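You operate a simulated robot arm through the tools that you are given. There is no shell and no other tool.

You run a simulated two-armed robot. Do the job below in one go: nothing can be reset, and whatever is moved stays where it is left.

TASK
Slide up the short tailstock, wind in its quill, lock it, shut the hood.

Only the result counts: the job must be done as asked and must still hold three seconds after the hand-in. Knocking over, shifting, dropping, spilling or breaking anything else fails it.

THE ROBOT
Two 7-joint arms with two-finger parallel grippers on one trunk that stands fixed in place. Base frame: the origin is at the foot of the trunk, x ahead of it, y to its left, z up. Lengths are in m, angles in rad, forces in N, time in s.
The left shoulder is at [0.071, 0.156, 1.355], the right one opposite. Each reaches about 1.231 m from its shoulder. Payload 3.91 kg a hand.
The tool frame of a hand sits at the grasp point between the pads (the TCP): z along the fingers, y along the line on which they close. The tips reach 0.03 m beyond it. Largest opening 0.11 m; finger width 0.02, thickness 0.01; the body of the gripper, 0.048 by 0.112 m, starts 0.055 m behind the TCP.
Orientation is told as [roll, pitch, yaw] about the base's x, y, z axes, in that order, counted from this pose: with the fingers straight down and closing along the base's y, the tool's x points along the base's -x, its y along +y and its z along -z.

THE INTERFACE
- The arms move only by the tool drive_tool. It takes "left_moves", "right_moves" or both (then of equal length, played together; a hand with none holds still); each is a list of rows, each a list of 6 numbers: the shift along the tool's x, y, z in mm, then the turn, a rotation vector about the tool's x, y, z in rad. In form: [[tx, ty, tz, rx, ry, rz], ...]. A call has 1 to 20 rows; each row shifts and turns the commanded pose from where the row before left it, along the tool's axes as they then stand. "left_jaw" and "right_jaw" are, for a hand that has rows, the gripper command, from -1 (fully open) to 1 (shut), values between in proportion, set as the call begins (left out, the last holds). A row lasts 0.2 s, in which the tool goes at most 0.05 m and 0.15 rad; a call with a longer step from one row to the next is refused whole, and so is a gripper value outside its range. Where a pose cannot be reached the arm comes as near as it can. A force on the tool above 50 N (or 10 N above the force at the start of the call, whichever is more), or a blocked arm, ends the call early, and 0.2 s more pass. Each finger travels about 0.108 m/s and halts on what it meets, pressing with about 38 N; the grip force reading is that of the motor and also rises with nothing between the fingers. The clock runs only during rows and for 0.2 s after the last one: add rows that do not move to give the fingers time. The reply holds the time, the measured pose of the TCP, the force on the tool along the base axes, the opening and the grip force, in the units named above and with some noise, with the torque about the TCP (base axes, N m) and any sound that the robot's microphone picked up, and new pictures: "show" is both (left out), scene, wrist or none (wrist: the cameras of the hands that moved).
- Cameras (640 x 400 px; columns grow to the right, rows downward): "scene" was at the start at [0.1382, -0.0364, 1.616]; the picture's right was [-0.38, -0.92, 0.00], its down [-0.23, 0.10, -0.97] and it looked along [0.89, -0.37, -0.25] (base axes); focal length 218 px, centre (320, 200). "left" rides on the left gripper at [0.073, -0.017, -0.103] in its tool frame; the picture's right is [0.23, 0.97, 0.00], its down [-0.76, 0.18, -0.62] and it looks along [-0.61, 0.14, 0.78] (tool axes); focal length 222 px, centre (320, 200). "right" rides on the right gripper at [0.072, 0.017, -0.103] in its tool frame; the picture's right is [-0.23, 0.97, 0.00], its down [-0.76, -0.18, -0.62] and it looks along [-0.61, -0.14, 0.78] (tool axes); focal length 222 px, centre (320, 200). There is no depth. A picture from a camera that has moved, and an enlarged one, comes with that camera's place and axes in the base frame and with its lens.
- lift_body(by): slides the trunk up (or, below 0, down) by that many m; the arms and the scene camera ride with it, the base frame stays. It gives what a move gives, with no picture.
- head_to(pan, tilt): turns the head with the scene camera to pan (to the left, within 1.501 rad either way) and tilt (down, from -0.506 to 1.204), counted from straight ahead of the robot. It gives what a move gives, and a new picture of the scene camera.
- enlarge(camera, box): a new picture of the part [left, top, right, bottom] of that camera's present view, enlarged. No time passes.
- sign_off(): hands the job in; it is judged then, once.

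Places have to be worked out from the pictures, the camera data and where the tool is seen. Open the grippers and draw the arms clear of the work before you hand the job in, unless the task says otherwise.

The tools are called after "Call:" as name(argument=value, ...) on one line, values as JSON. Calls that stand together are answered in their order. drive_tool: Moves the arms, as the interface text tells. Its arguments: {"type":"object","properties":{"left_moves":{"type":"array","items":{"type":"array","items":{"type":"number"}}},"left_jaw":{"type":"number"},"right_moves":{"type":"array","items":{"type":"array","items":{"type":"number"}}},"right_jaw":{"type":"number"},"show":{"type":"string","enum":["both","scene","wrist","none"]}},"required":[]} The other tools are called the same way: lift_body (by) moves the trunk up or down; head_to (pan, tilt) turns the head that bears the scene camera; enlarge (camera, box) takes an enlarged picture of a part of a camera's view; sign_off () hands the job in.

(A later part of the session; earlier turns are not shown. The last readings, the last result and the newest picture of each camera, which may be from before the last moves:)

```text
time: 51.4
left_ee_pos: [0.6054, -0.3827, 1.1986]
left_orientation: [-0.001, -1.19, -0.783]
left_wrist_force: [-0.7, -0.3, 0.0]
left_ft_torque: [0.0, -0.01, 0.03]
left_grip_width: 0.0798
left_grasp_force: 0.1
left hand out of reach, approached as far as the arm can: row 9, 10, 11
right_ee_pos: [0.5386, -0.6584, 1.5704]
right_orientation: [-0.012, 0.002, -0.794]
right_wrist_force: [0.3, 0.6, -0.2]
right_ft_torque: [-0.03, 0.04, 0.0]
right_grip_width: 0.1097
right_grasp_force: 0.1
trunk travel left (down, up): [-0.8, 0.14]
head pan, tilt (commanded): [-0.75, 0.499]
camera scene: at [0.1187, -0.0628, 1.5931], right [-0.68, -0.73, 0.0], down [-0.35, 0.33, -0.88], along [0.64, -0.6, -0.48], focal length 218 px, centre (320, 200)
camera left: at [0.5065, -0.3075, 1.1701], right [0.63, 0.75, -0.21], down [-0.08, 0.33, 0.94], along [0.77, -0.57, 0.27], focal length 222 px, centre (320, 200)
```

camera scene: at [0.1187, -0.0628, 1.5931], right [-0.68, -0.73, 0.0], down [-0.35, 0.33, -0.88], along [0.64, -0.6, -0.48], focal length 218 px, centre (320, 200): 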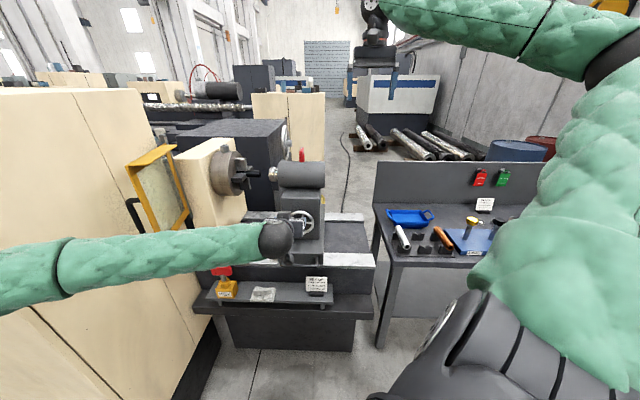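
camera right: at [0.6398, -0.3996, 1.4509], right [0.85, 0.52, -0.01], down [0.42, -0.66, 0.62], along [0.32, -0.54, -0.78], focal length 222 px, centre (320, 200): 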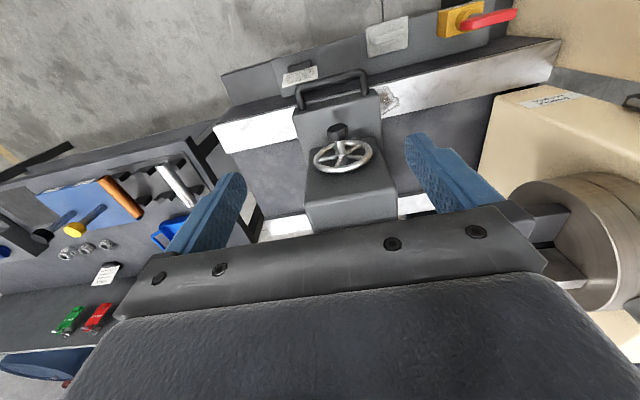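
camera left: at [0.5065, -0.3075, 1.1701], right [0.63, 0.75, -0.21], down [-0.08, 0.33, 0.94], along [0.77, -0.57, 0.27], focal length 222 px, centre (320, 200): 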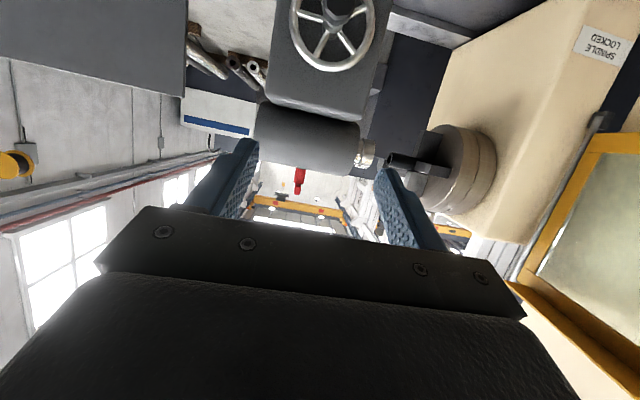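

The pitch stopped at 68° because the arm is too folded here; I move the hand forward and down to the pre-grasp point (n≈-0.80, z≈1.01), then finish the pitch.

Call:
drive_tool(left_moves=[[27.3, 0, 32.5, 0, 0, 0], [27.3, 0, 32.5, 0, 0, 0], [27.3, 0, 32.5, 0, 0, 0], [27.3, 0, 32.5, 0, 0, 0], [27.3, 0, 32.5, 0, 0, 0], [0, 0, 0, 0, -0.127, 0], [0, 0, 0, 0, -0.127, 0], [0, 0, 0, 0, -0.127, 0]])

```text
time: 53.1
left_ee_pos: [0.6169, -0.3929, 1.1715]
left_orientation: [0.0, -1.187, -0.785]
left_wrist_force: [0.0, 0.7, 0.0]
left_ft_torque: [0.01, 0.0, 0.0]
left_grip_width: 0.0798
left_grasp_force: 0.1
left hand out of reach, approached as far as the arm can: row 1, 2, 3, 4, 5, 6, 7, 8
right_ee_pos: [0.5385, -0.6579, 1.5711]
right_orientation: [-0.011, 0.0, -0.794]
right_wrist_force: [0.7, 0.8, 0.6]
right_ft_torque: [-0.02, 0.01, 0.01]
right_grip_width: 0.1102
right_grasp_force: 0.1
trunk travel left (down, up): [-0.8, 0.14]
head pan, tilt (commanded): [-0.75, 0.499]
camera scene: at [0.1184, -0.0623, 1.5931], right [-0.68, -0.73, 0.0], down [-0.35, 0.33, -0.88], along [0.64, -0.6, -0.48], focal length 218 px, centre (320, 200)
camera left: at [0.5173, -0.3178, 1.1422], right [0.63, 0.75, -0.21], down [-0.08, 0.33, 0.94], along [0.77, -0.57, 0.27], focal length 222 px, centre (320, 200)
```

scene: 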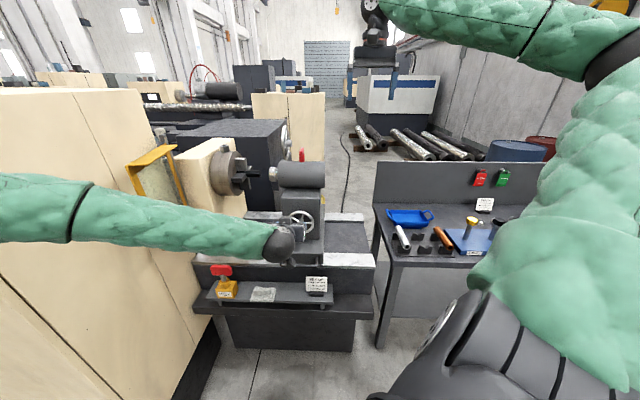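
left: 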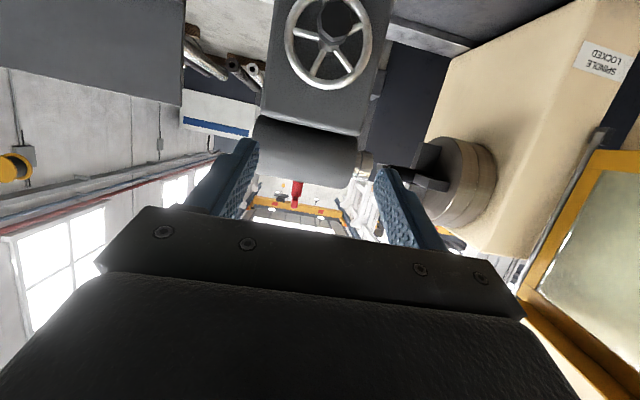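

The left arm is stuck against a joint limit in this elbow posture. The right arm did reach this orientation except for the height, so I will lower the trunk and use the right arm; first I retract the left hand the way it came.

Call:
drive_tool(left_moves=[[0, 0, 0, 0, 0.1428, 0], [0, 0, 0, 0, 0.1428, 0], [0, 0, 0, 0, 0.1428, 0], [0, 0, 0, 0, 0.1428, 0], [0, 0, 0, 0, 0.1428, 0], [0, 0, 0, 0, 0.1428, 0], [0, 0, 0, 0, 0.1428, 0], [0, 0, 0, 0, 0.1428, 0], [24, 19, -30, 0, 0, 0], [24, 19, -30, 0, 0, 0], [24, 19, -30, 0, 0, 0], [24, 19, -30, 0, 0, 0], [24, 19, -30, 0, 0, 0], [24, 19, -30, 0, 0, 0], [24, 19, -30, 0, 0, 0], [24, 19, -30, 0, 0, 0], [24, 19, -30, 0, 0, 0], [24, 19, -30, 0, 0, 0], [24, 19, -30, 0, 0, 0]])

```text
time: 57.1
left_ee_pos: [0.5673, -0.0459, 1.4903]
left_orientation: [-0.001, -0.043, -0.785]
left_wrist_force: [0.8, 0.6, 0.5]
left_ft_torque: [0.0, -0.04, 0.01]
left_grip_width: 0.0797
left_grasp_force: 0.1
right_ee_pos: [0.5388, -0.6568, 1.5719]
right_orientation: [-0.011, 0.0, -0.79]
right_wrist_force: [0.2, 0.9, 0.3]
right_ft_torque: [0.0, -0.04, 0.0]
right_grip_width: 0.1102
right_grasp_force: 0.1
trunk travel left (down, up): [-0.8, 0.14]
head pan, tilt (commanded): [-0.75, 0.499]
camera scene: at [0.1179, -0.0614, 1.5932], right [-0.68, -0.73, 0.0], down [-0.35, 0.33, -0.88], along [0.64, -0.6, -0.48], focal length 218 px, centre (320, 200)
camera left: at [0.4999, -0.0038, 1.5892], right [0.53, 0.85, -0.01], down [0.64, -0.39, 0.66], along [0.55, -0.35, -0.75], focal length 222 px, centre (320, 200)
```

scene: 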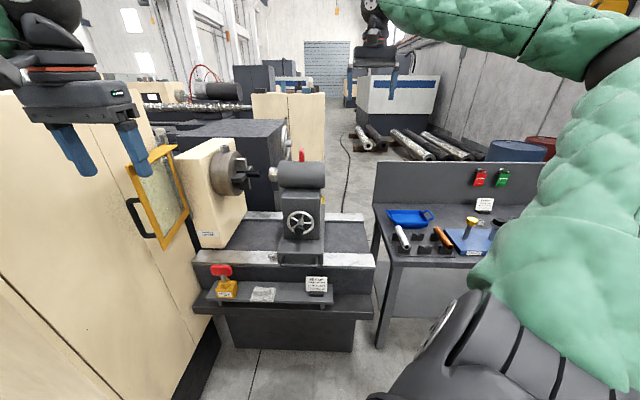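
left: 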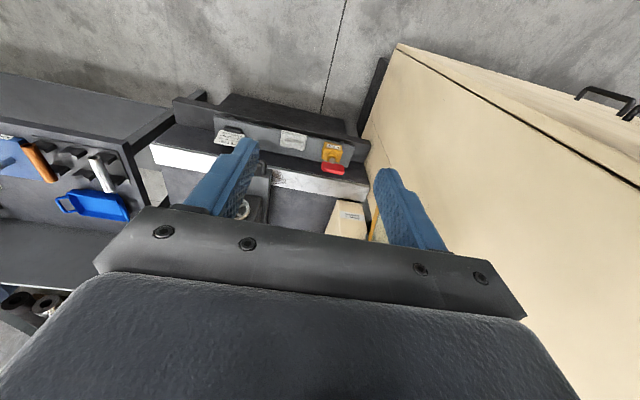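

Both hands are in free space. I lower the trunk by 0.25 m so the wheel sits higher relative to the right shoulder.

Call:
lift_body(by=-0.25)

Call:
head_to(pan=-0.75, tilt=0.3)

```text
time: 59.7
left_ee_pos: [0.5682, -0.0479, 1.2392]
left_orientation: [0.0, -0.048, -0.783]
left_wrist_force: [0.2, 0.6, -0.3]
left_ft_torque: [0.0, -0.02, 0.03]
left_grip_width: 0.0794
left_grasp_force: 0.0
right_ee_pos: [0.5384, -0.659, 1.3221]
right_orientation: [-0.012, 0.002, -0.793]
right_wrist_force: [-0.2, 0.0, 0.7]
right_ft_torque: [0.01, -0.02, 0.02]
right_grip_width: 0.1103
right_grasp_force: 0.0
trunk travel left (down, up): [-0.55, 0.39]
head pan, tilt (commanded): [-0.75, 0.499]
```

```text
time: 60.5
left_ee_pos: [0.5677, -0.049, 1.2398]
left_orientation: [0.0, -0.045, -0.785]
left_wrist_force: [0.6, -0.2, -1.1]
left_ft_torque: [0.03, 0.02, -0.02]
left_grip_width: 0.0799
left_grasp_force: 0.0
right_ee_pos: [0.5391, -0.6584, 1.3218]
right_orientation: [-0.012, 0.002, -0.792]
right_wrist_force: [0.1, -1.2, 0.7]
right_ft_torque: [0.01, -0.04, 0.03]
right_grip_width: 0.11
right_grasp_force: 0.1
trunk travel left (down, up): [-0.55, 0.39]
head pan, tilt (commanded): [-0.75, 0.3]
camera scene: at [0.1202, -0.0644, 1.3614], right [-0.68, -0.73, 0.0], down [-0.22, 0.2, -0.95], along [0.7, -0.65, -0.3], focal length 218 px, centre (320, 200)
```

scene: 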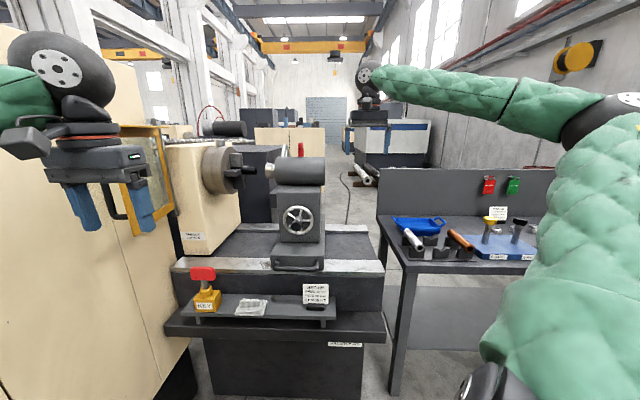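

The view is clear. I bring the right hand in front of the wheel again and pitch it to horizontal at z≈1.15, while shifting the left hand a bit further away.

Call:
drive_tool(right_moves=[[9.6, 34.8, 24.3, 0, 0, 0], [9.6, 34.8, 24.3, 0, 0, 0], [9.6, 34.8, 24.3, 0, 0, 0], [9.6, 34.8, 24.3, 0, 0, 0], [9.6, 34.8, 24.3, 0, 0, 0], [9.6, 34.8, 24.3, 0, 0, 0], [9.6, 34.8, 24.3, 0, 0, 0], [0, 0, 0, 0, -0.1428, 0], [0, 0, 0, 0, -0.1428, 0], [0, 0, 0, 0, -0.1428, 0], [0, 0, 0, 0, -0.1428, 0], [0, 0, 0, 0, -0.1428, 0], [0, 0, 0, 0, -0.1428, 0], [0, 0, 0, 0, -0.1428, 0], [0, 0, 0, 0, -0.1428, 0], [0, 0, 0, 0, -0.1428, 0], [0, 0, 0, 0, -0.1428, 0], [0, 0, 0, 0, -0.1428, 0]], left_moves=[[10, 12, 0, 0, 0, 0], [10, 12, 0, 0, 0, 0], [10, 12, 0, 0, 0, 0], [10, 12, 0, 0, 0, 0], [10, 12, 0, 0, 0, 0], [10, 12, 0, 0, 0, 0], [10, 12, 0, 0, 0, 0], [0, 0, 0, 0, 0, 0], [0, 0, 0, 0, 0, 0], [0, 0, 0, 0, 0, 0], [0, 0, 0, 0, 0, 0], [0, 0, 0, 0, 0, 0], [0, 0, 0, 0, 0, 0], [0, 0, 0, 0, 0, 0], [0, 0, 0, 0, 0, 0], [0, 0, 0, 0, 0, 0], [0, 0, 0, 0, 0, 0], [0, 0, 0, 0, 0, 0]], right_jaw=-0.4)

```text
time: 64.3
left_ee_pos: [0.5768, 0.0609, 1.2366]
left_orientation: [0.001, -0.045, -0.785]
left_wrist_force: [0.3, 0.1, -0.1]
left_ft_torque: [0.01, 0.01, 0.03]
left_grip_width: 0.0798
left_grasp_force: 0.0
right_ee_pos: [0.6632, -0.4416, 1.1478]
right_orientation: [-1.527, -1.559, 0.734]
right_wrist_force: [0.6, 0.1, -0.5]
right_ft_torque: [0.01, -0.01, 0.01]
right_grip_width: 0.0769
right_grasp_force: 0.1
trunk travel left (down, up): [-0.55, 0.39]
head pan, tilt (commanded): [-0.75, 0.3]
camera scene: at [0.121, -0.065, 1.3614], right [-0.68, -0.73, 0.0], down [-0.22, 0.2, -0.95], along [0.7, -0.65, -0.3], focal length 218 px, centre (320, 200)
camera right: at [0.6014, -0.3574, 1.0737], right [0.69, 0.69, 0.22], down [-0.56, 0.32, 0.76], along [0.45, -0.65, 0.61], focal length 222 px, centre (320, 200)
camera left: at [0.511, 0.1028, 1.3357], right [0.53, 0.85, -0.01], down [0.64, -0.39, 0.66], along [0.55, -0.35, -0.75], focal length 222 px, centre (320, 200)
```

scene: 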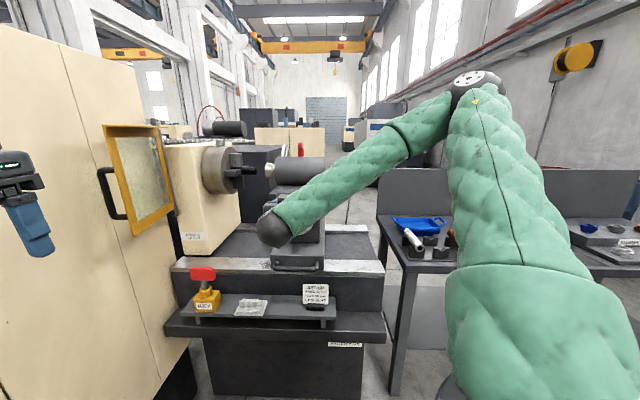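
right: 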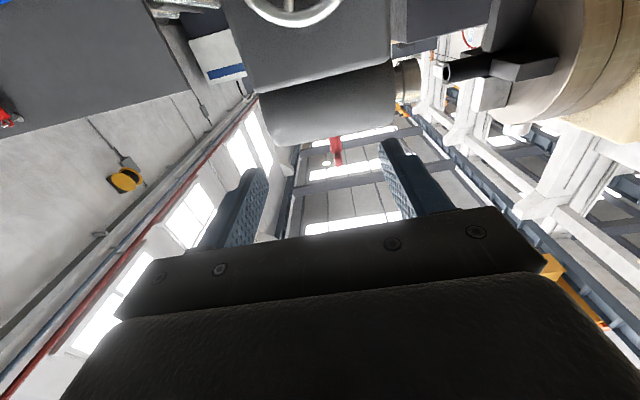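
left: 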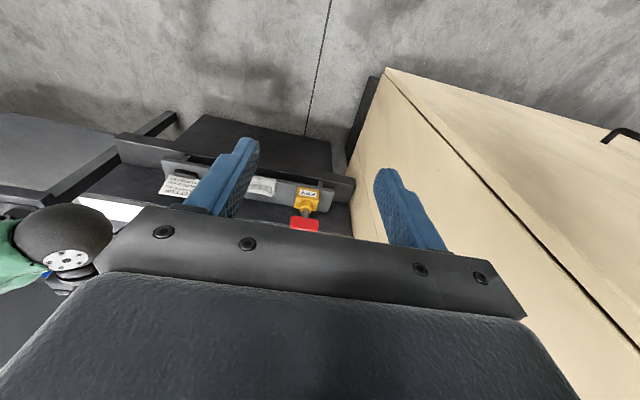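

All rows were reached this time: fingers horizontal at a=0.157, n=-0.781, z=1.148. I descend to the knob height.

Call:
drive_tool(right_moves=[[34, 0.5, 0, 0, 0, 0], [34, 0.5, 0, 0, 0, 0], [34, 0.5, 0, 0, 0, 0], [34, 0.5, 0, 0, 0, 0], [0, 0, 0, 0, 0, 0]])

Call:
enlarge(camera="right", box=[160, 0, 480, 240])

```text
time: 65.5
left_ee_pos: [0.5767, 0.0625, 1.2365]
left_orientation: [-0.001, -0.046, -0.784]
left_wrist_force: [1.4, -0.8, -0.4]
left_ft_torque: [0.01, 0.02, 0.01]
left_grip_width: 0.0797
left_grasp_force: 0.1
right_ee_pos: [0.6621, -0.4391, 1.0128]
right_orientation: [-1.517, -1.56, 0.725]
right_wrist_force: [-0.9, -0.1, 0.6]
right_ft_torque: [0.02, 0.0, 0.02]
right_grip_width: 0.0767
right_grasp_force: 0.1
trunk travel left (down, up): [-0.55, 0.39]
head pan, tilt (commanded): [-0.75, 0.3]
camera scene: at [0.1194, -0.0636, 1.3617], right [-0.68, -0.73, 0.0], down [-0.22, 0.2, -0.96], along [0.7, -0.65, -0.3], focal length 218 px, centre (320, 200)
camera right: at [0.6004, -0.3559, 0.9383], right [0.69, 0.69, 0.21], down [-0.56, 0.32, 0.76], along [0.45, -0.65, 0.61], focal length 222 px, centre (320, 200)
```

scene: 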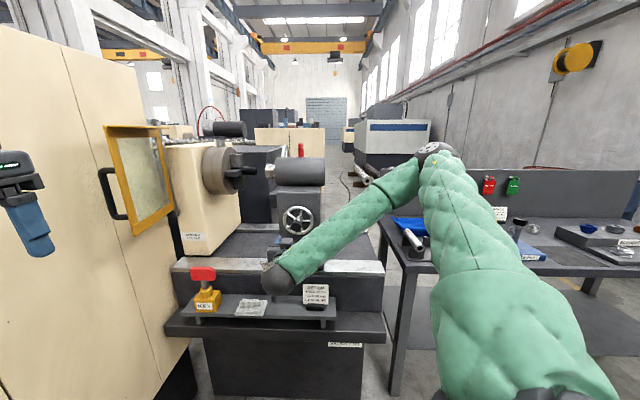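
right: 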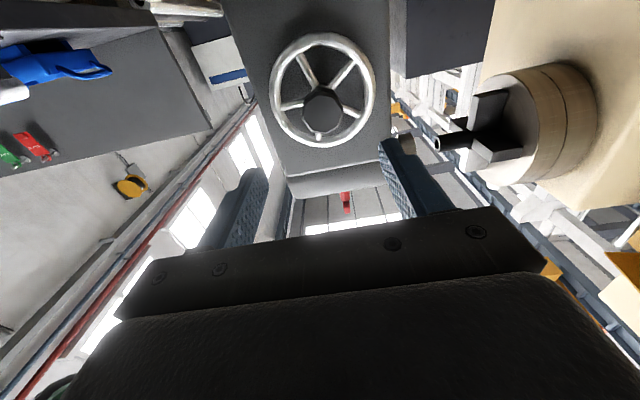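

```text
1.67 times, centred on (320, 120) of right
camera zoom: at [0.6004, -0.3559, 0.9383], right [0.69, 0.69, 0.21], down [-0.56, 0.32, 0.76], along [0.45, -0.65, 0.61], focal length 370 px, centre (320, 333)
```

zoom: 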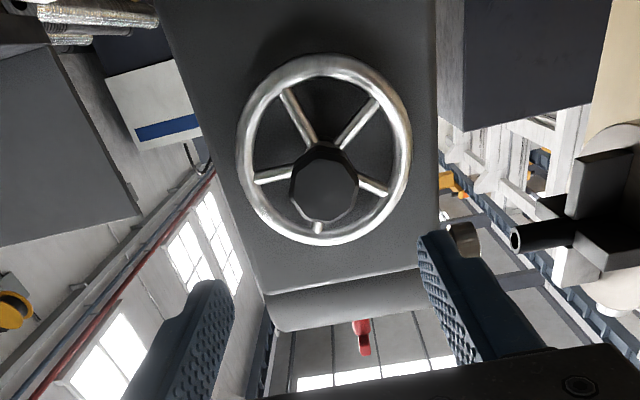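

The knob lies nearly on the tool axis (about 3–5 mm lower and 3 mm toward +a). I correct and advance so the fingers straddle the knob.

Call:
drive_tool(right_moves=[[3, 3, 30, 0, 0, 0], [0, 0, 32, 0, 0, 0], [0, 0, 30, 0, 0, 0], [0, 0, 20, 0, 0, 0], [0, 0, 0, 0, 0, 0]])

Call:
enlarge(camera="right", box=[160, 0, 480, 240])

Call:
enlarge(camera="scene", box=[220, 140, 380, 300])

```text
time: 66.7
left_ee_pos: [0.5774, 0.0617, 1.2381]
left_orientation: [0.0, -0.047, -0.784]
left_wrist_force: [0.1, 0.1, -0.7]
left_ft_torque: [0.02, -0.01, 0.03]
left_grip_width: 0.0798
left_grasp_force: 0.1
right_ee_pos: [0.7437, -0.5176, 1.01]
right_orientation: [-1.444, -1.557, 0.656]
right_wrist_force: [0.1, -0.1, -0.1]
right_ft_torque: [0.02, 0.0, 0.01]
right_grip_width: 0.0769
right_grasp_force: 0.1
trunk travel left (down, up): [-0.55, 0.39]
head pan, tilt (commanded): [-0.75, 0.3]
camera scene: at [0.1202, -0.064, 1.3615], right [-0.68, -0.73, 0.0], down [-0.22, 0.2, -0.96], along [0.7, -0.65, -0.3], focal length 218 px, centre (320, 200)
camera right: at [0.6819, -0.4336, 0.9349], right [0.7, 0.69, 0.21], down [-0.56, 0.32, 0.76], along [0.46, -0.65, 0.61], focal length 222 px, centre (320, 200)
```

scene: 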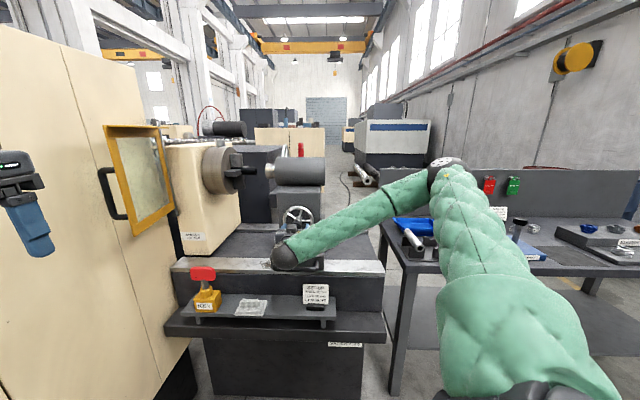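
right: 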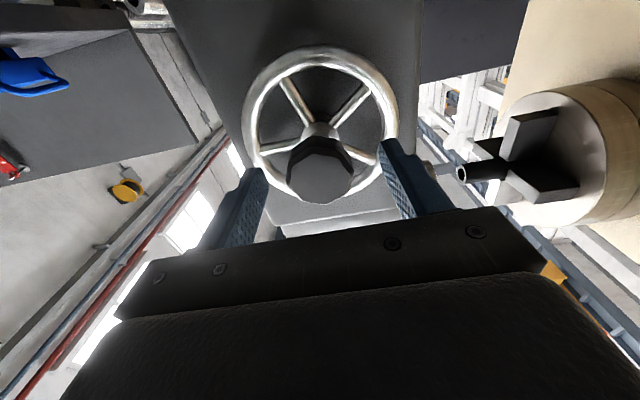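

```text
1.67 times, centred on (320, 120) of right
camera zoom: at [0.6819, -0.4336, 0.9349], right [0.7, 0.69, 0.21], down [-0.56, 0.32, 0.76], along [0.46, -0.65, 0.61], focal length 370 px, centre (320, 333)
```

zoom: 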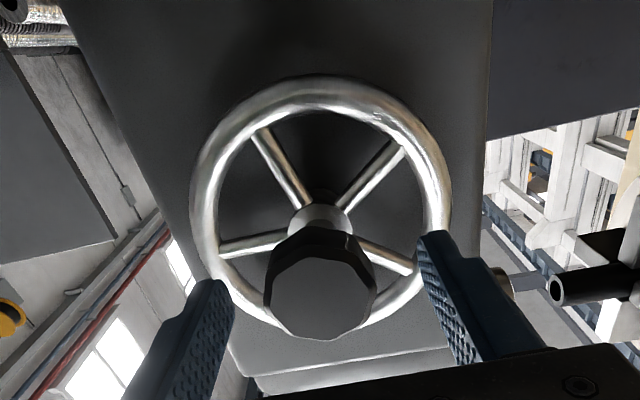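

```text
2.50 times, centred on (300, 220) of scene
camera zoom: at [0.1202, -0.064, 1.3615], right [-0.68, -0.73, 0.0], down [-0.22, 0.2, -0.96], along [0.7, -0.65, -0.3], focal length 545 px, centre (370, 150)
```

zoom: 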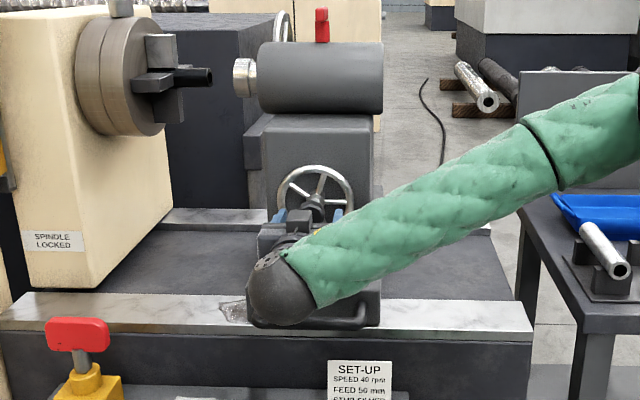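

The knob face is centred and 6 mm ahead of the TCP. I advance 15 mm so the pads sit on the knob, then close.

Call:
drive_tool(right_moves=[[1, 0, 8, 0, 0, 0], [0, 0, 8, 0, 0, 0], [0, 0, 0, 0, 0, 0]], show="none")

Call:
drive_tool(right_moves=[[0, 0, 0, 0, 0, 0], [0, 0, 0, 0, 0, 0], [0, 0, 0, 0, 0, 0]], right_jaw=1, show="wrist")

```text
time: 67.5
left_ee_pos: [0.5779, 0.062, 1.2374]
left_orientation: [0.0, -0.046, -0.784]
left_wrist_force: [0.1, -0.8, -0.5]
left_ft_torque: [0.0, -0.02, -0.04]
left_grip_width: 0.08
left_grasp_force: 0.0
right_ee_pos: [0.7553, -0.5298, 1.0083]
right_orientation: [-1.435, -1.558, 0.644]
right_wrist_force: [0.5, 0.0, -0.4]
right_ft_torque: [-0.04, -0.02, 0.01]
right_grip_width: 0.0771
right_grasp_force: 0.0
trunk travel left (down, up): [-0.55, 0.39]
head pan, tilt (commanded): [-0.75, 0.3]
```

```text
time: 68.3
left_ee_pos: [0.5771, 0.0602, 1.2379]
left_orientation: [0.0, -0.046, -0.783]
left_wrist_force: [0.5, 1.0, 0.1]
left_ft_torque: [-0.01, 0.0, 0.04]
left_grip_width: 0.0799
left_grasp_force: 0.1
right_ee_pos: [0.7542, -0.5297, 1.0081]
right_orientation: [-1.425, -1.558, 0.633]
right_wrist_force: [-0.2, -2.7, 0.2]
right_ft_torque: [-0.11, -0.11, 0.45]
right_grip_width: 0.042
right_grasp_force: 44.5
trunk travel left (down, up): [-0.55, 0.39]
head pan, tilt (commanded): [-0.75, 0.3]
camera right: at [0.6928, -0.4453, 0.9337], right [0.7, 0.69, 0.21], down [-0.56, 0.32, 0.77], along [0.46, -0.65, 0.61], focal length 222 px, centre (320, 200)
```

right: 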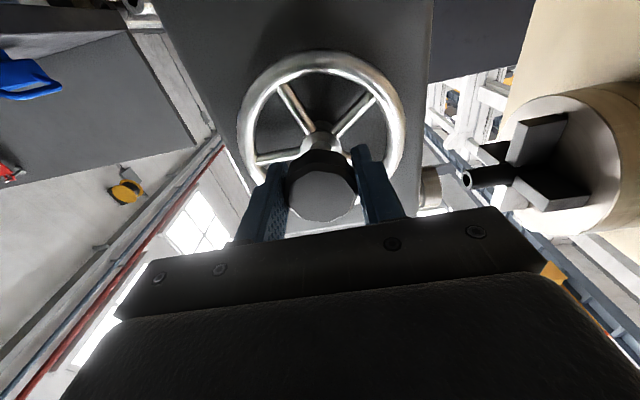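

The knob is held (42 mm) with little side load. I turn it clockwise (as seen by the operator) by about 0.45 rad and compare the quill nose position.

Call:
drive_tool(right_moves=[[0, 0, 0, 0, 0, 0.1], [0, 0, 0, 0, 0, 0.12], [0, 0, 0, 0, 0, 0.12], [0, 0, 0, 0, 0, 0.12], [0, 0, 0, 0, 0, 0]], show="wrist")

Call:
enlarge(camera="scene", box=[220, 140, 340, 240])

```text
time: 69.5
left_ee_pos: [0.5774, 0.0622, 1.2361]
left_orientation: [0.001, -0.046, -0.783]
left_wrist_force: [0.4, -0.5, 0.1]
left_ft_torque: [0.01, -0.02, -0.01]
left_grip_width: 0.0799
left_grasp_force: 0.1
right_ee_pos: [0.7556, -0.5291, 1.0085]
right_orientation: [1.567, -1.12, -2.359]
right_wrist_force: [3.5, 5.3, -0.7]
right_ft_torque: [0.63, 0.66, 1.1]
right_grip_width: 0.0419
right_grasp_force: 44.8
trunk travel left (down, up): [-0.55, 0.39]
head pan, tilt (commanded): [-0.75, 0.3]
camera right: at [0.7152, -0.4231, 0.9486], right [0.55, 0.55, 0.63], down [-0.79, 0.1, 0.61], along [0.27, -0.83, 0.48], focal length 222 px, centre (320, 200)
```

right: 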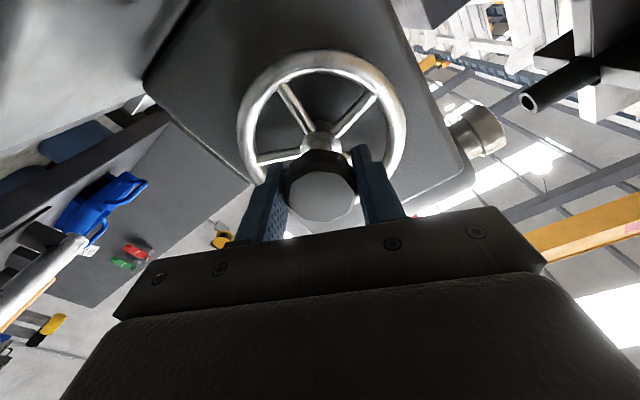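

```text
4.00 times, centred on (280, 190) of scene
camera zoom: at [0.1206, -0.0639, 1.3615], right [-0.68, -0.73, 0.0], down [-0.22, 0.2, -0.96], along [0.7, -0.65, -0.3], focal length 871 px, centre (480, 240)
```

zoom: 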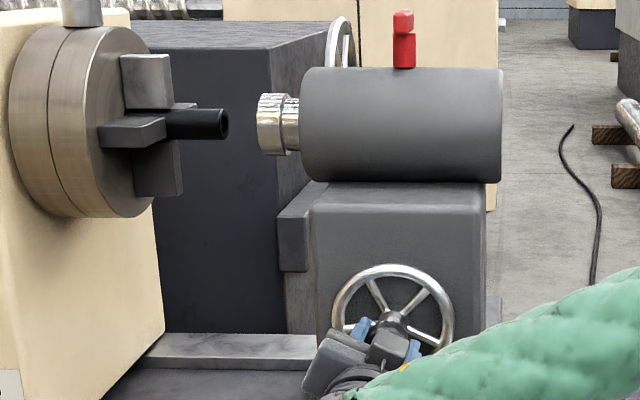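

The wheel turns with the hand and the quill nose advanced a few mm (about 3–4 mm for 0.46 rad, i.e. ~50 mm per turn). Clockwise is right; I continue turning.

Call:
drive_tool(right_moves=[[0, 0, 0, 0, 0, 0.12], [0, 0, 0, 0, 0, 0.12], [0, 0, 0, 0, 0, 0.12], [0, 0, 0, 0, 0, 0.12], [0, 0, 0, 0, 0, 0.12], [0, 0, 0, 0, 0, 0.12], [0, 0, 0, 0, 0, 0]], show="wrist")

Call:
enlarge(camera="scene", box=[220, 140, 340, 240])

```text
time: 70.9
left_ee_pos: [0.5774, 0.0577, 1.2371]
left_orientation: [0.002, -0.043, -0.784]
left_wrist_force: [-0.4, -0.8, -0.1]
left_ft_torque: [0.01, 0.0, 0.05]
left_grip_width: 0.0796
left_grasp_force: 0.1
right_ee_pos: [0.7459, -0.5385, 1.0117]
right_orientation: [1.541, -0.437, -2.352]
right_wrist_force: [8.5, -13.7, -15.6]
right_ft_torque: [-0.36, -0.4, 1.46]
right_grip_width: 0.0414
right_grasp_force: 44.4
right hand out of reach, approached as far as the arm can: row 6
trunk travel left (down, up): [-0.55, 0.39]
head pan, tilt (commanded): [-0.75, 0.3]
stopped in row 7 (right hand): the force on the tool passed its limit at 75 N (the readings are from after the stop); the commanded pose is now the measured one
camera right: at [0.724, -0.4149, 0.9972], right [0.16, 0.13, 0.98], down [-0.98, -0.1, 0.18], along [0.12, -0.99, 0.11], focal length 222 px, centre (320, 200)
```

right: 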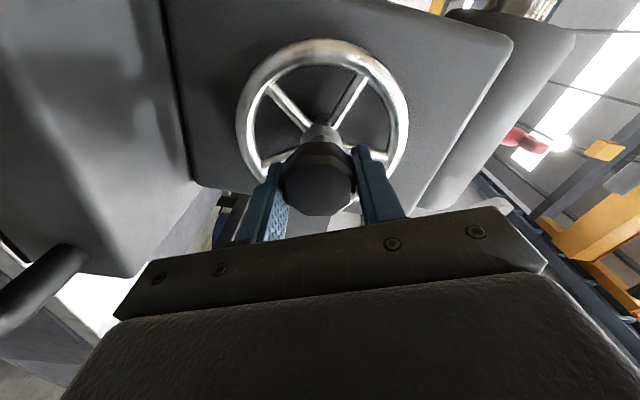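

```text
4.00 times, centred on (280, 190) of scene
camera zoom: at [0.1205, -0.0668, 1.3612], right [-0.68, -0.73, 0.0], down [-0.22, 0.2, -0.95], along [0.7, -0.65, -0.3], focal length 871 px, centre (480, 240)
```

zoom: 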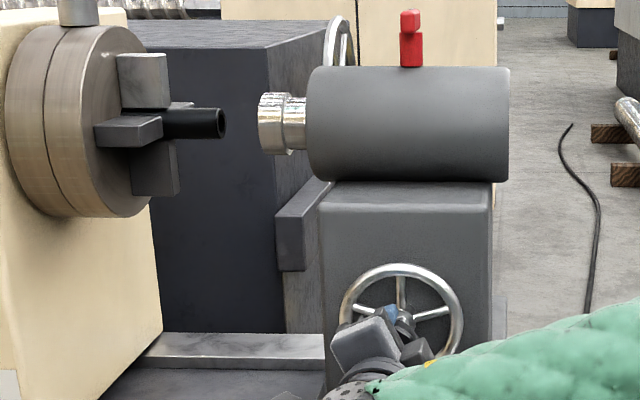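

The arm hit its roll limit at about 1.1 rad and dragged the tailstock back roughly 11 mm (I will push it up again); the quill has come out ~10 mm so far. I open the jaws, back off along the axis, and rewind the hand counter-clockwise for a fresh grip.

Call:
drive_tool(right_moves=[[0, 0, 0, 0, 0, 0], [0, 0, 0, 0, 0, 0], [0, 0, -25, 0, 0, 0], [0, 0, -25, 0, 0, 0], [0, 0, -10, 0, 0, 0], [0, 0, 0, 0, 0, -0.14], [0, 0, 0, 0, 0, -0.14], [0, 0, 0, 0, 0, -0.14], [0, 0, 0, 0, 0, -0.14], [0, 0, 0, 0, 0, -0.14], [0, 0, 0, 0, 0, -0.14], [0, 0, 0, 0, 0, -0.14], [0, 0, 0, 0, 0, -0.14]], right_jaw=-0.4, show="wrist")

```text
time: 73.7
left_ee_pos: [0.5763, 0.0616, 1.2366]
left_orientation: [0.0, -0.044, -0.783]
left_wrist_force: [0.0, 0.9, 0.0]
left_ft_torque: [0.01, -0.02, -0.04]
left_grip_width: 0.0799
left_grasp_force: 0.1
right_ee_pos: [0.7049, -0.4928, 1.0169]
right_orientation: [0.624, -1.544, -1.413]
right_wrist_force: [0.0, 0.3, 0.4]
right_ft_torque: [-0.01, 0.01, 0.02]
right_grip_width: 0.0773
right_grasp_force: 0.2
trunk travel left (down, up): [-0.55, 0.39]
head pan, tilt (commanded): [-0.75, 0.3]
camera right: at [0.642, -0.4064, 0.9449], right [0.69, 0.68, 0.24], down [-0.56, 0.3, 0.77], along [0.45, -0.67, 0.59], focal length 222 px, centre (320, 200)
```

right: 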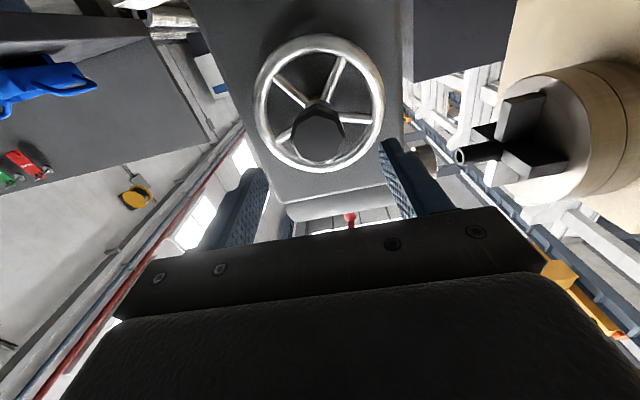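

The hand is back near its neutral roll. I continue counter-clockwise to find how far the roll goes on that side.

Call:
drive_tool(right_moves=[[0, 0, 0, 0, 0, -0.14], [0, 0, 0, 0, 0, -0.14], [0, 0, 0, 0, 0, -0.14], [0, 0, 0, 0, 0, -0.14], [0, 0, 0, 0, 0, -0.14], [0, 0, 0, 0, 0, -0.14], [0, 0, 0, 0, 0, -0.14], [0, 0, 0, 0, 0, -0.14], [0, 0, 0, 0, 0, -0.14], [0, 0, 0, 0, 0, -0.14]])

```text
time: 75.9
left_ee_pos: [0.5766, 0.0617, 1.2376]
left_orientation: [0.001, -0.046, -0.784]
left_wrist_force: [0.1, -0.2, 0.4]
left_ft_torque: [0.01, -0.04, 0.02]
left_grip_width: 0.0795
left_grasp_force: 0.0
right_ee_pos: [0.7038, -0.4924, 1.0173]
right_orientation: [-1.548, -0.187, 0.779]
right_wrist_force: [-0.2, 0.6, 0.3]
right_ft_torque: [0.01, 0.0, 0.03]
right_grip_width: 0.0771
right_grasp_force: 0.0
trunk travel left (down, up): [-0.55, 0.39]
head pan, tilt (commanded): [-0.75, 0.3]
camera scene: at [0.1202, -0.0639, 1.3615], right [-0.68, -0.73, 0.0], down [-0.22, 0.2, -0.96], along [0.7, -0.65, -0.3], focal length 218 px, centre (320, 200)
camera right: at [0.5814, -0.4674, 0.9875], right [0.27, 0.3, -0.91], down [0.07, 0.94, 0.33], along [0.96, -0.16, 0.23], focal length 222 px, centre (320, 200)
```

scene: 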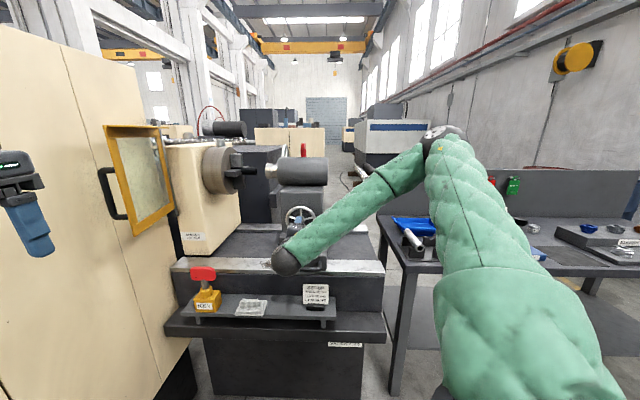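
right: 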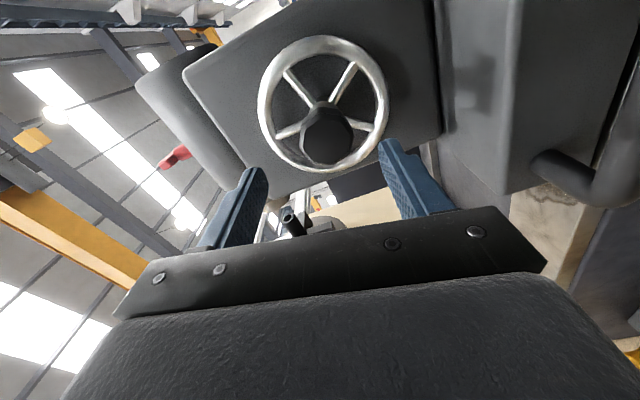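

No limit yet at about -1.38 rad. I keep going a bit more to gain range.

Call:
drive_tool(right_moves=[[0, 0, 0, 0, 0, -0.14], [0, 0, 0, 0, 0, -0.14], [0, 0, 0, 0, 0, -0.14], [0, 0, 0, 0, 0, -0.14], [0, 0, 0, 0, 0, -0.14], [0, 0, 0, 0, 0, -0.14]], show="wrist")

```text
time: 77.3
left_ee_pos: [0.5772, 0.0622, 1.236]
left_orientation: [0.0, -0.045, -0.784]
left_wrist_force: [0.6, -0.5, 0.2]
left_ft_torque: [0.01, 0.02, 0.01]
left_grip_width: 0.0795
left_grasp_force: 0.1
right_ee_pos: [0.7041, -0.4926, 1.0173]
right_orientation: [-1.542, 0.652, 0.797]
right_wrist_force: [0.5, -0.2, -0.9]
right_ft_torque: [-0.02, 0.01, 0.02]
right_grip_width: 0.0772
right_grasp_force: 0.0
trunk travel left (down, up): [-0.55, 0.39]
head pan, tilt (commanded): [-0.75, 0.3]
camera right: at [0.5827, -0.4686, 1.0479], right [-0.31, -0.28, -0.91], down [0.06, 0.95, -0.31], along [0.95, -0.15, -0.27], focal length 222 px, centre (320, 200)
```

right: 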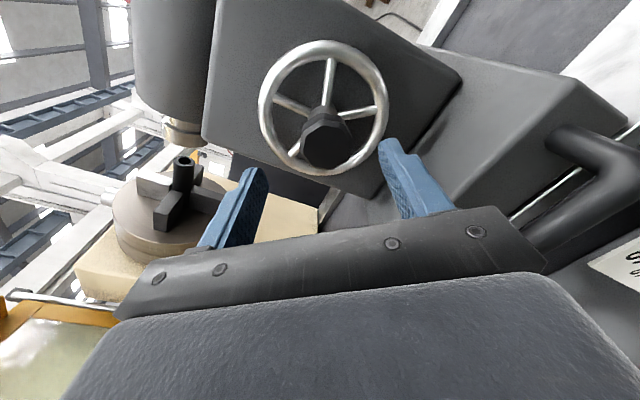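

The hand is now at about -2.2 rad of roll with no limit. I zoom in to centre on the knob.

Call:
enlarge(camera="right", box=[240, 20, 420, 220])

Call:
enlarge(camera="scene", box=[220, 140, 340, 240])

```text
2.00 times, centred on (330, 120) of right
camera zoom: at [0.5827, -0.4686, 1.0479], right [-0.31, -0.28, -0.91], down [0.06, 0.95, -0.31], along [0.95, -0.15, -0.27], focal length 444 px, centre (300, 360)
```

zoom: 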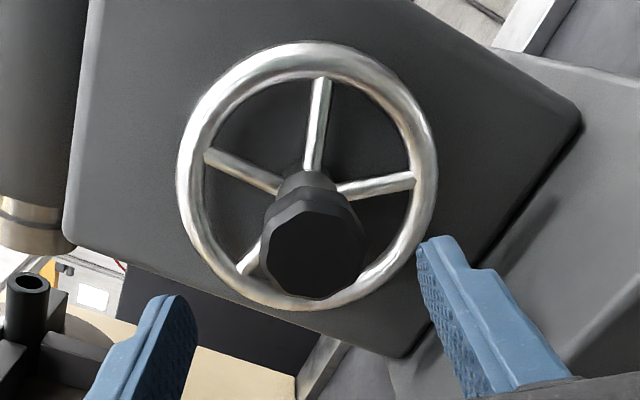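

```text
4.00 times, centred on (280, 190) of scene
camera zoom: at [0.1202, -0.0638, 1.3615], right [-0.68, -0.73, 0.0], down [-0.22, 0.2, -0.96], along [0.7, -0.65, -0.3], focal length 871 px, centre (480, 240)
```

zoom: 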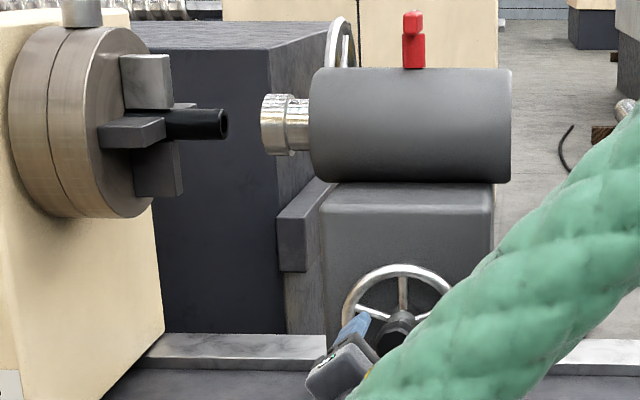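

The knob is about 6 mm along tool +y. I correct, advance 64 mm onto the knob, and close.

Call:
drive_tool(right_moves=[[1, 6, 0, 0, 0, 0], [0, 0, 22, 0, 0, 0], [0, 0, 22, 0, 0, 0], [0, 0, 20, 0, 0, 0], [0, 0, 0, 0, 0, 0]], show="wrist")

Call:
drive_tool(right_moves=[[0, 0, 0, 0, 0, 0], [0, 0, 0, 0, 0, 0], [0, 0, 0, 0, 0, 0]], right_jaw=1, show="wrist")

```text
time: 78.5
left_ee_pos: [0.578, 0.0631, 1.2371]
left_orientation: [0.001, -0.047, -0.785]
left_wrist_force: [-0.3, -0.2, 0.4]
left_ft_torque: [-0.01, -0.01, 0.04]
left_grip_width: 0.0796
left_grasp_force: 0.0
right_ee_pos: [0.746, -0.5418, 1.0108]
right_orientation: [-1.544, 0.65, 0.796]
right_wrist_force: [0.1, -1.1, -0.8]
right_ft_torque: [-0.04, 0.01, 0.04]
right_grip_width: 0.0769
right_grasp_force: 0.1
trunk travel left (down, up): [-0.55, 0.39]
head pan, tilt (commanded): [-0.75, 0.3]
camera right: at [0.6249, -0.5173, 1.0421], right [-0.3, -0.27, -0.91], down [0.06, 0.95, -0.31], along [0.95, -0.15, -0.27], focal length 222 px, centre (320, 200)
```

right: 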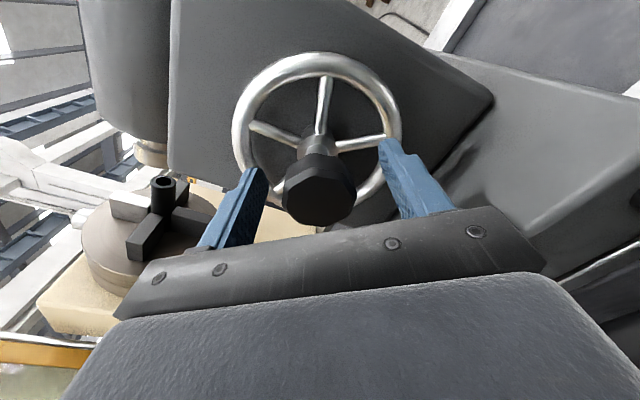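

```text
time: 79.3
left_ee_pos: [0.5789, 0.062, 1.2378]
left_orientation: [-0.001, -0.044, -0.783]
left_wrist_force: [0.1, -0.1, 0.4]
left_ft_torque: [0.04, 0.01, 0.0]
left_grip_width: 0.0799
left_grasp_force: 0.1
right_ee_pos: [0.7473, -0.5418, 1.0127]
right_orientation: [-1.547, 0.649, 0.799]
right_wrist_force: [14.3, -4.0, 14.0]
right_ft_torque: [-0.24, -0.28, 1.0]
right_grip_width: 0.0417
right_grasp_force: 44.9
trunk travel left (down, up): [-0.55, 0.39]
head pan, tilt (commanded): [-0.75, 0.3]
camera right: at [0.6257, -0.5171, 1.0431], right [-0.3, -0.28, -0.91], down [0.06, 0.95, -0.31], along [0.95, -0.15, -0.27], focal length 222 px, centre (320, 200)
```

right: 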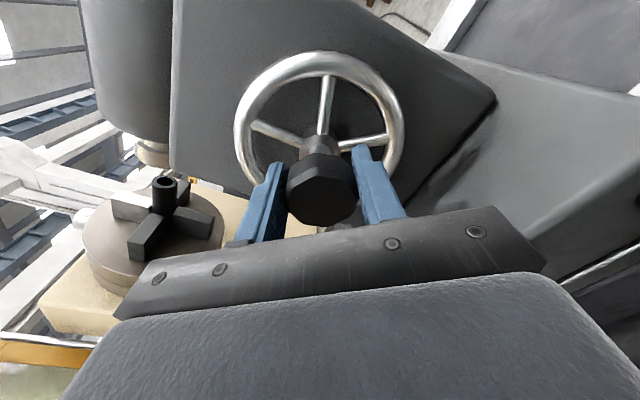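

Grip is firm. I push along +a in small steps to bring the tailstock back to its stop.

Call:
drive_tool(right_moves=[[-4, -3.1, 0, 0, 0, 0], [-4, -3.1, 0, 0, 0, 0], [-4, -3.1, 0, 0, 0, 0], [0, 0, 0, 0, 0, 0]], show="none")

Call:
enlarge(camera="scene", box=[220, 140, 340, 240])

```text
time: 80.3
left_ee_pos: [0.5769, 0.0597, 1.238]
left_orientation: [0.001, -0.047, -0.785]
left_wrist_force: [-0.8, -0.9, 0.6]
left_ft_torque: [-0.01, -0.01, 0.0]
left_grip_width: 0.0798
left_grasp_force: 0.0
right_ee_pos: [0.7556, -0.5327, 1.0111]
right_orientation: [-1.545, 0.65, 0.797]
right_wrist_force: [0.7, -23.2, 18.5]
right_ft_torque: [-0.69, -0.62, 0.34]
right_grip_width: 0.042
right_grasp_force: 44.7
trunk travel left (down, up): [-0.55, 0.39]
head pan, tilt (commanded): [-0.75, 0.3]
```

```text
4.00 times, centred on (280, 190) of scene
camera zoom: at [0.1188, -0.0653, 1.3616], right [-0.68, -0.73, 0.0], down [-0.22, 0.2, -0.96], along [0.7, -0.65, -0.3], focal length 871 px, centre (480, 240)
```

zoom: 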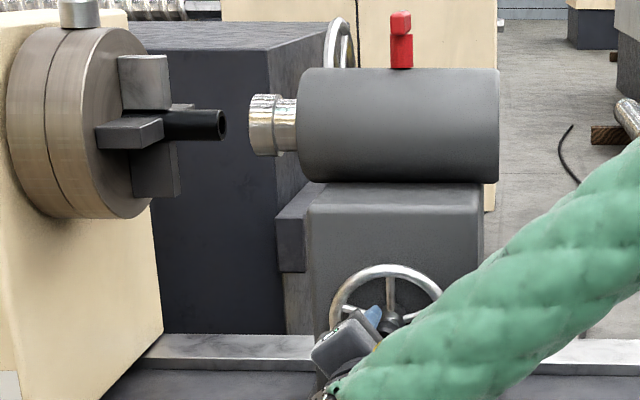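

The tailstock is at the stop again (barrel edge back at its earlier position, ~16 N preload), leaving a gap of about 28 mm. I turn clockwise ~0.96 rad.

Call:
drive_tool(right_moves=[[0, 0, 0, 0, 0, 0.12], [0, 0, 0, 0, 0, 0.12], [0, 0, 0, 0, 0, 0.12], [0, 0, 0, 0, 0, 0.12], [0, 0, 0, 0, 0, 0.12], [0, 0, 0, 0, 0, 0.12], [0, 0, 0, 0, 0, 0.12], [0, 0, 0, 0, 0, 0.12], [0, 0, 0, 0, 0, 0]], show="wrist")

Call:
enlarge(camera="scene", box=[220, 140, 340, 240])

```text
time: 82.3
left_ee_pos: [0.5762, 0.0604, 1.2372]
left_orientation: [0.002, -0.045, -0.784]
left_wrist_force: [-0.2, 0.3, 0.1]
left_ft_torque: [-0.02, 0.02, 0.04]
left_grip_width: 0.08
left_grasp_force: 0.0
right_ee_pos: [0.7567, -0.5312, 1.0097]
right_orientation: [-1.548, -0.31, 0.775]
right_wrist_force: [-23.2, -2.0, -17.1]
right_ft_torque: [-0.55, -0.48, -0.01]
right_grip_width: 0.0421
right_grasp_force: 45.5
trunk travel left (down, up): [-0.55, 0.39]
head pan, tilt (commanded): [-0.75, 0.3]
camera right: at [0.6358, -0.5032, 0.9725], right [0.35, 0.38, -0.86], down [0.04, 0.91, 0.42], along [0.94, -0.18, 0.3], focal length 222 px, centre (320, 200)
```

right: 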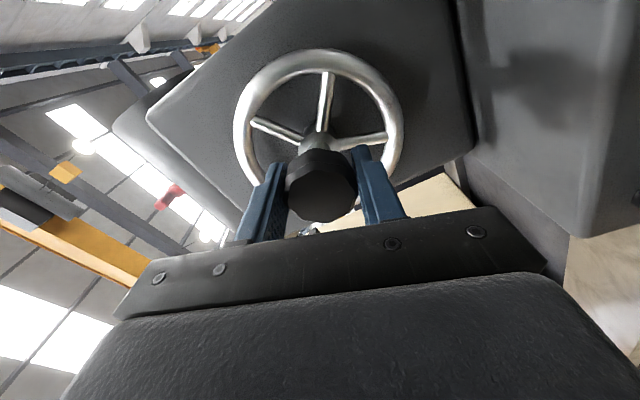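

```text
4.00 times, centred on (280, 190) of scene
camera zoom: at [0.1194, -0.0653, 1.3613], right [-0.68, -0.73, 0.0], down [-0.22, 0.2, -0.96], along [0.7, -0.65, -0.3], focal length 871 px, centre (480, 240)
```

zoom: 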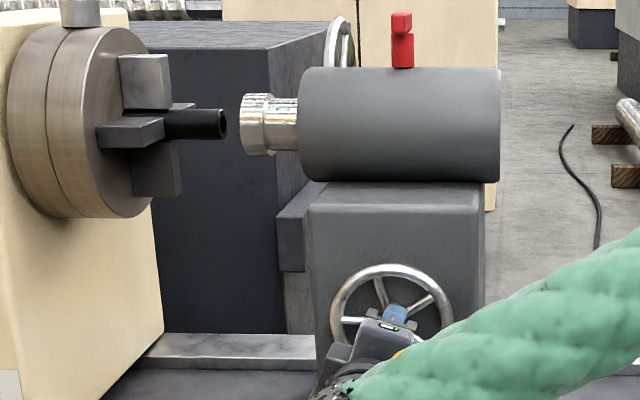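

The quill advanced about 10 mm; the remaining gap is ~18 mm. I turn another 0.96 rad.

Call:
drive_tool(right_moves=[[0, 0, 0, 0, 0, 0.12], [0, 0, 0, 0, 0, 0.12], [0, 0, 0, 0, 0, 0.12], [0, 0, 0, 0, 0, 0.12], [0, 0, 0, 0, 0, 0.12], [0, 0, 0, 0, 0, 0.12], [0, 0, 0, 0, 0, 0.12], [0, 0, 0, 0, 0, 0.12], [0, 0, 0, 0, 0, 0]], show="wrist")

Call:
enlarge(camera="scene", box=[220, 140, 340, 240])

```text
time: 84.3
left_ee_pos: [0.578, 0.0613, 1.2361]
left_orientation: [0.001, -0.043, -0.783]
left_wrist_force: [0.4, 0.0, 0.7]
left_ft_torque: [-0.01, -0.03, -0.02]
left_grip_width: 0.08
left_grasp_force: 0.1
right_ee_pos: [0.7569, -0.5316, 1.0113]
right_orientation: [-1.496, -1.271, 0.71]
right_wrist_force: [-7.3, 2.2, -15.3]
right_ft_torque: [0.16, 0.11, -0.25]
right_grip_width: 0.0418
right_grasp_force: 44.5
trunk travel left (down, up): [-0.55, 0.39]
head pan, tilt (commanded): [-0.75, 0.3]
camera right: at [0.6786, -0.461, 0.9373], right [0.71, 0.7, -0.07], down [-0.39, 0.47, 0.79], along [0.59, -0.53, 0.6], focal length 222 px, centre (320, 200)
```

right: 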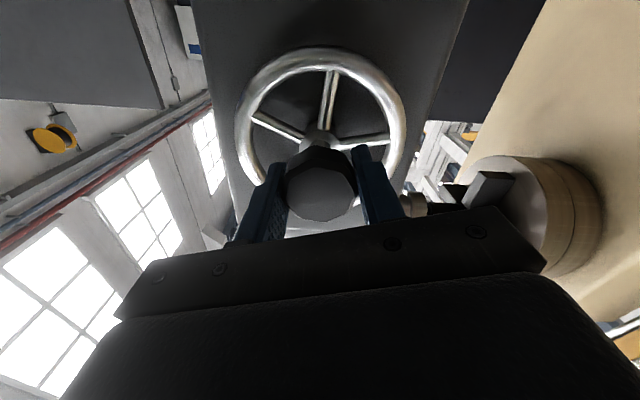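

```text
4.00 times, centred on (280, 190) of scene
camera zoom: at [0.1207, -0.0649, 1.3615], right [-0.68, -0.73, 0.0], down [-0.22, 0.2, -0.95], along [0.7, -0.65, -0.3], focal length 871 px, centre (480, 240)
```

zoom: 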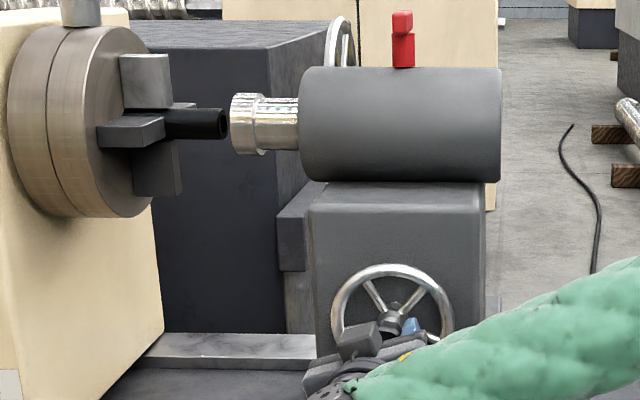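

The nose is now just a few mm from the stub. I turn gently another 0.5 rad and watch torque and force for contact.

Call:
drive_tool(right_moves=[[0, 0, 0, 0, 0, 0.1], [0, 0, 0, 0, 0, 0.1], [0, 0, 0, 0, 0, 0.1], [0, 0, 0, 0, 0, 0.1], [0, 0, 0, 0, 0, 0.1], [0, 0, 0, 0, 0, 0]], show="none")

Call:
enlarge(camera="scene", box=[220, 140, 340, 240])

```text
time: 85.7
left_ee_pos: [0.5772, 0.0612, 1.2366]
left_orientation: [0.0, -0.046, -0.782]
left_wrist_force: [-0.1, -0.1, 0.1]
left_ft_torque: [-0.01, 0.01, 0.01]
left_grip_width: 0.0796
left_grasp_force: 0.1
right_ee_pos: [0.7571, -0.5318, 1.0113]
right_orientation: [1.464, -1.368, -2.255]
right_wrist_force: [-0.4, -7.0, -2.7]
right_ft_torque: [0.5, 0.41, 0.84]
right_grip_width: 0.0417
right_grasp_force: 44.9
trunk travel left (down, up): [-0.55, 0.39]
head pan, tilt (commanded): [-0.75, 0.3]
```

```text
4.00 times, centred on (280, 190) of scene
camera zoom: at [0.1204, -0.065, 1.3615], right [-0.68, -0.73, 0.0], down [-0.22, 0.2, -0.95], along [0.7, -0.65, -0.3], focal length 871 px, centre (480, 240)
```

zoom: 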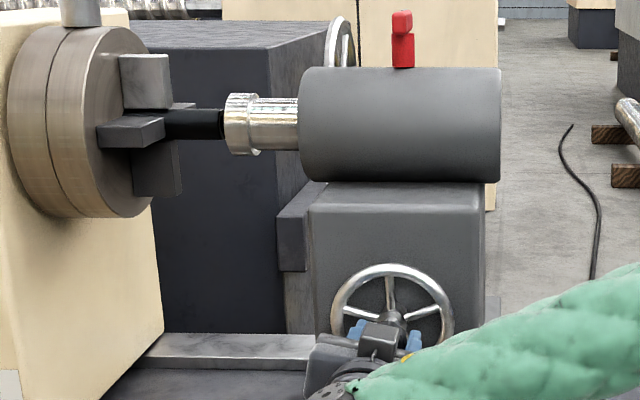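

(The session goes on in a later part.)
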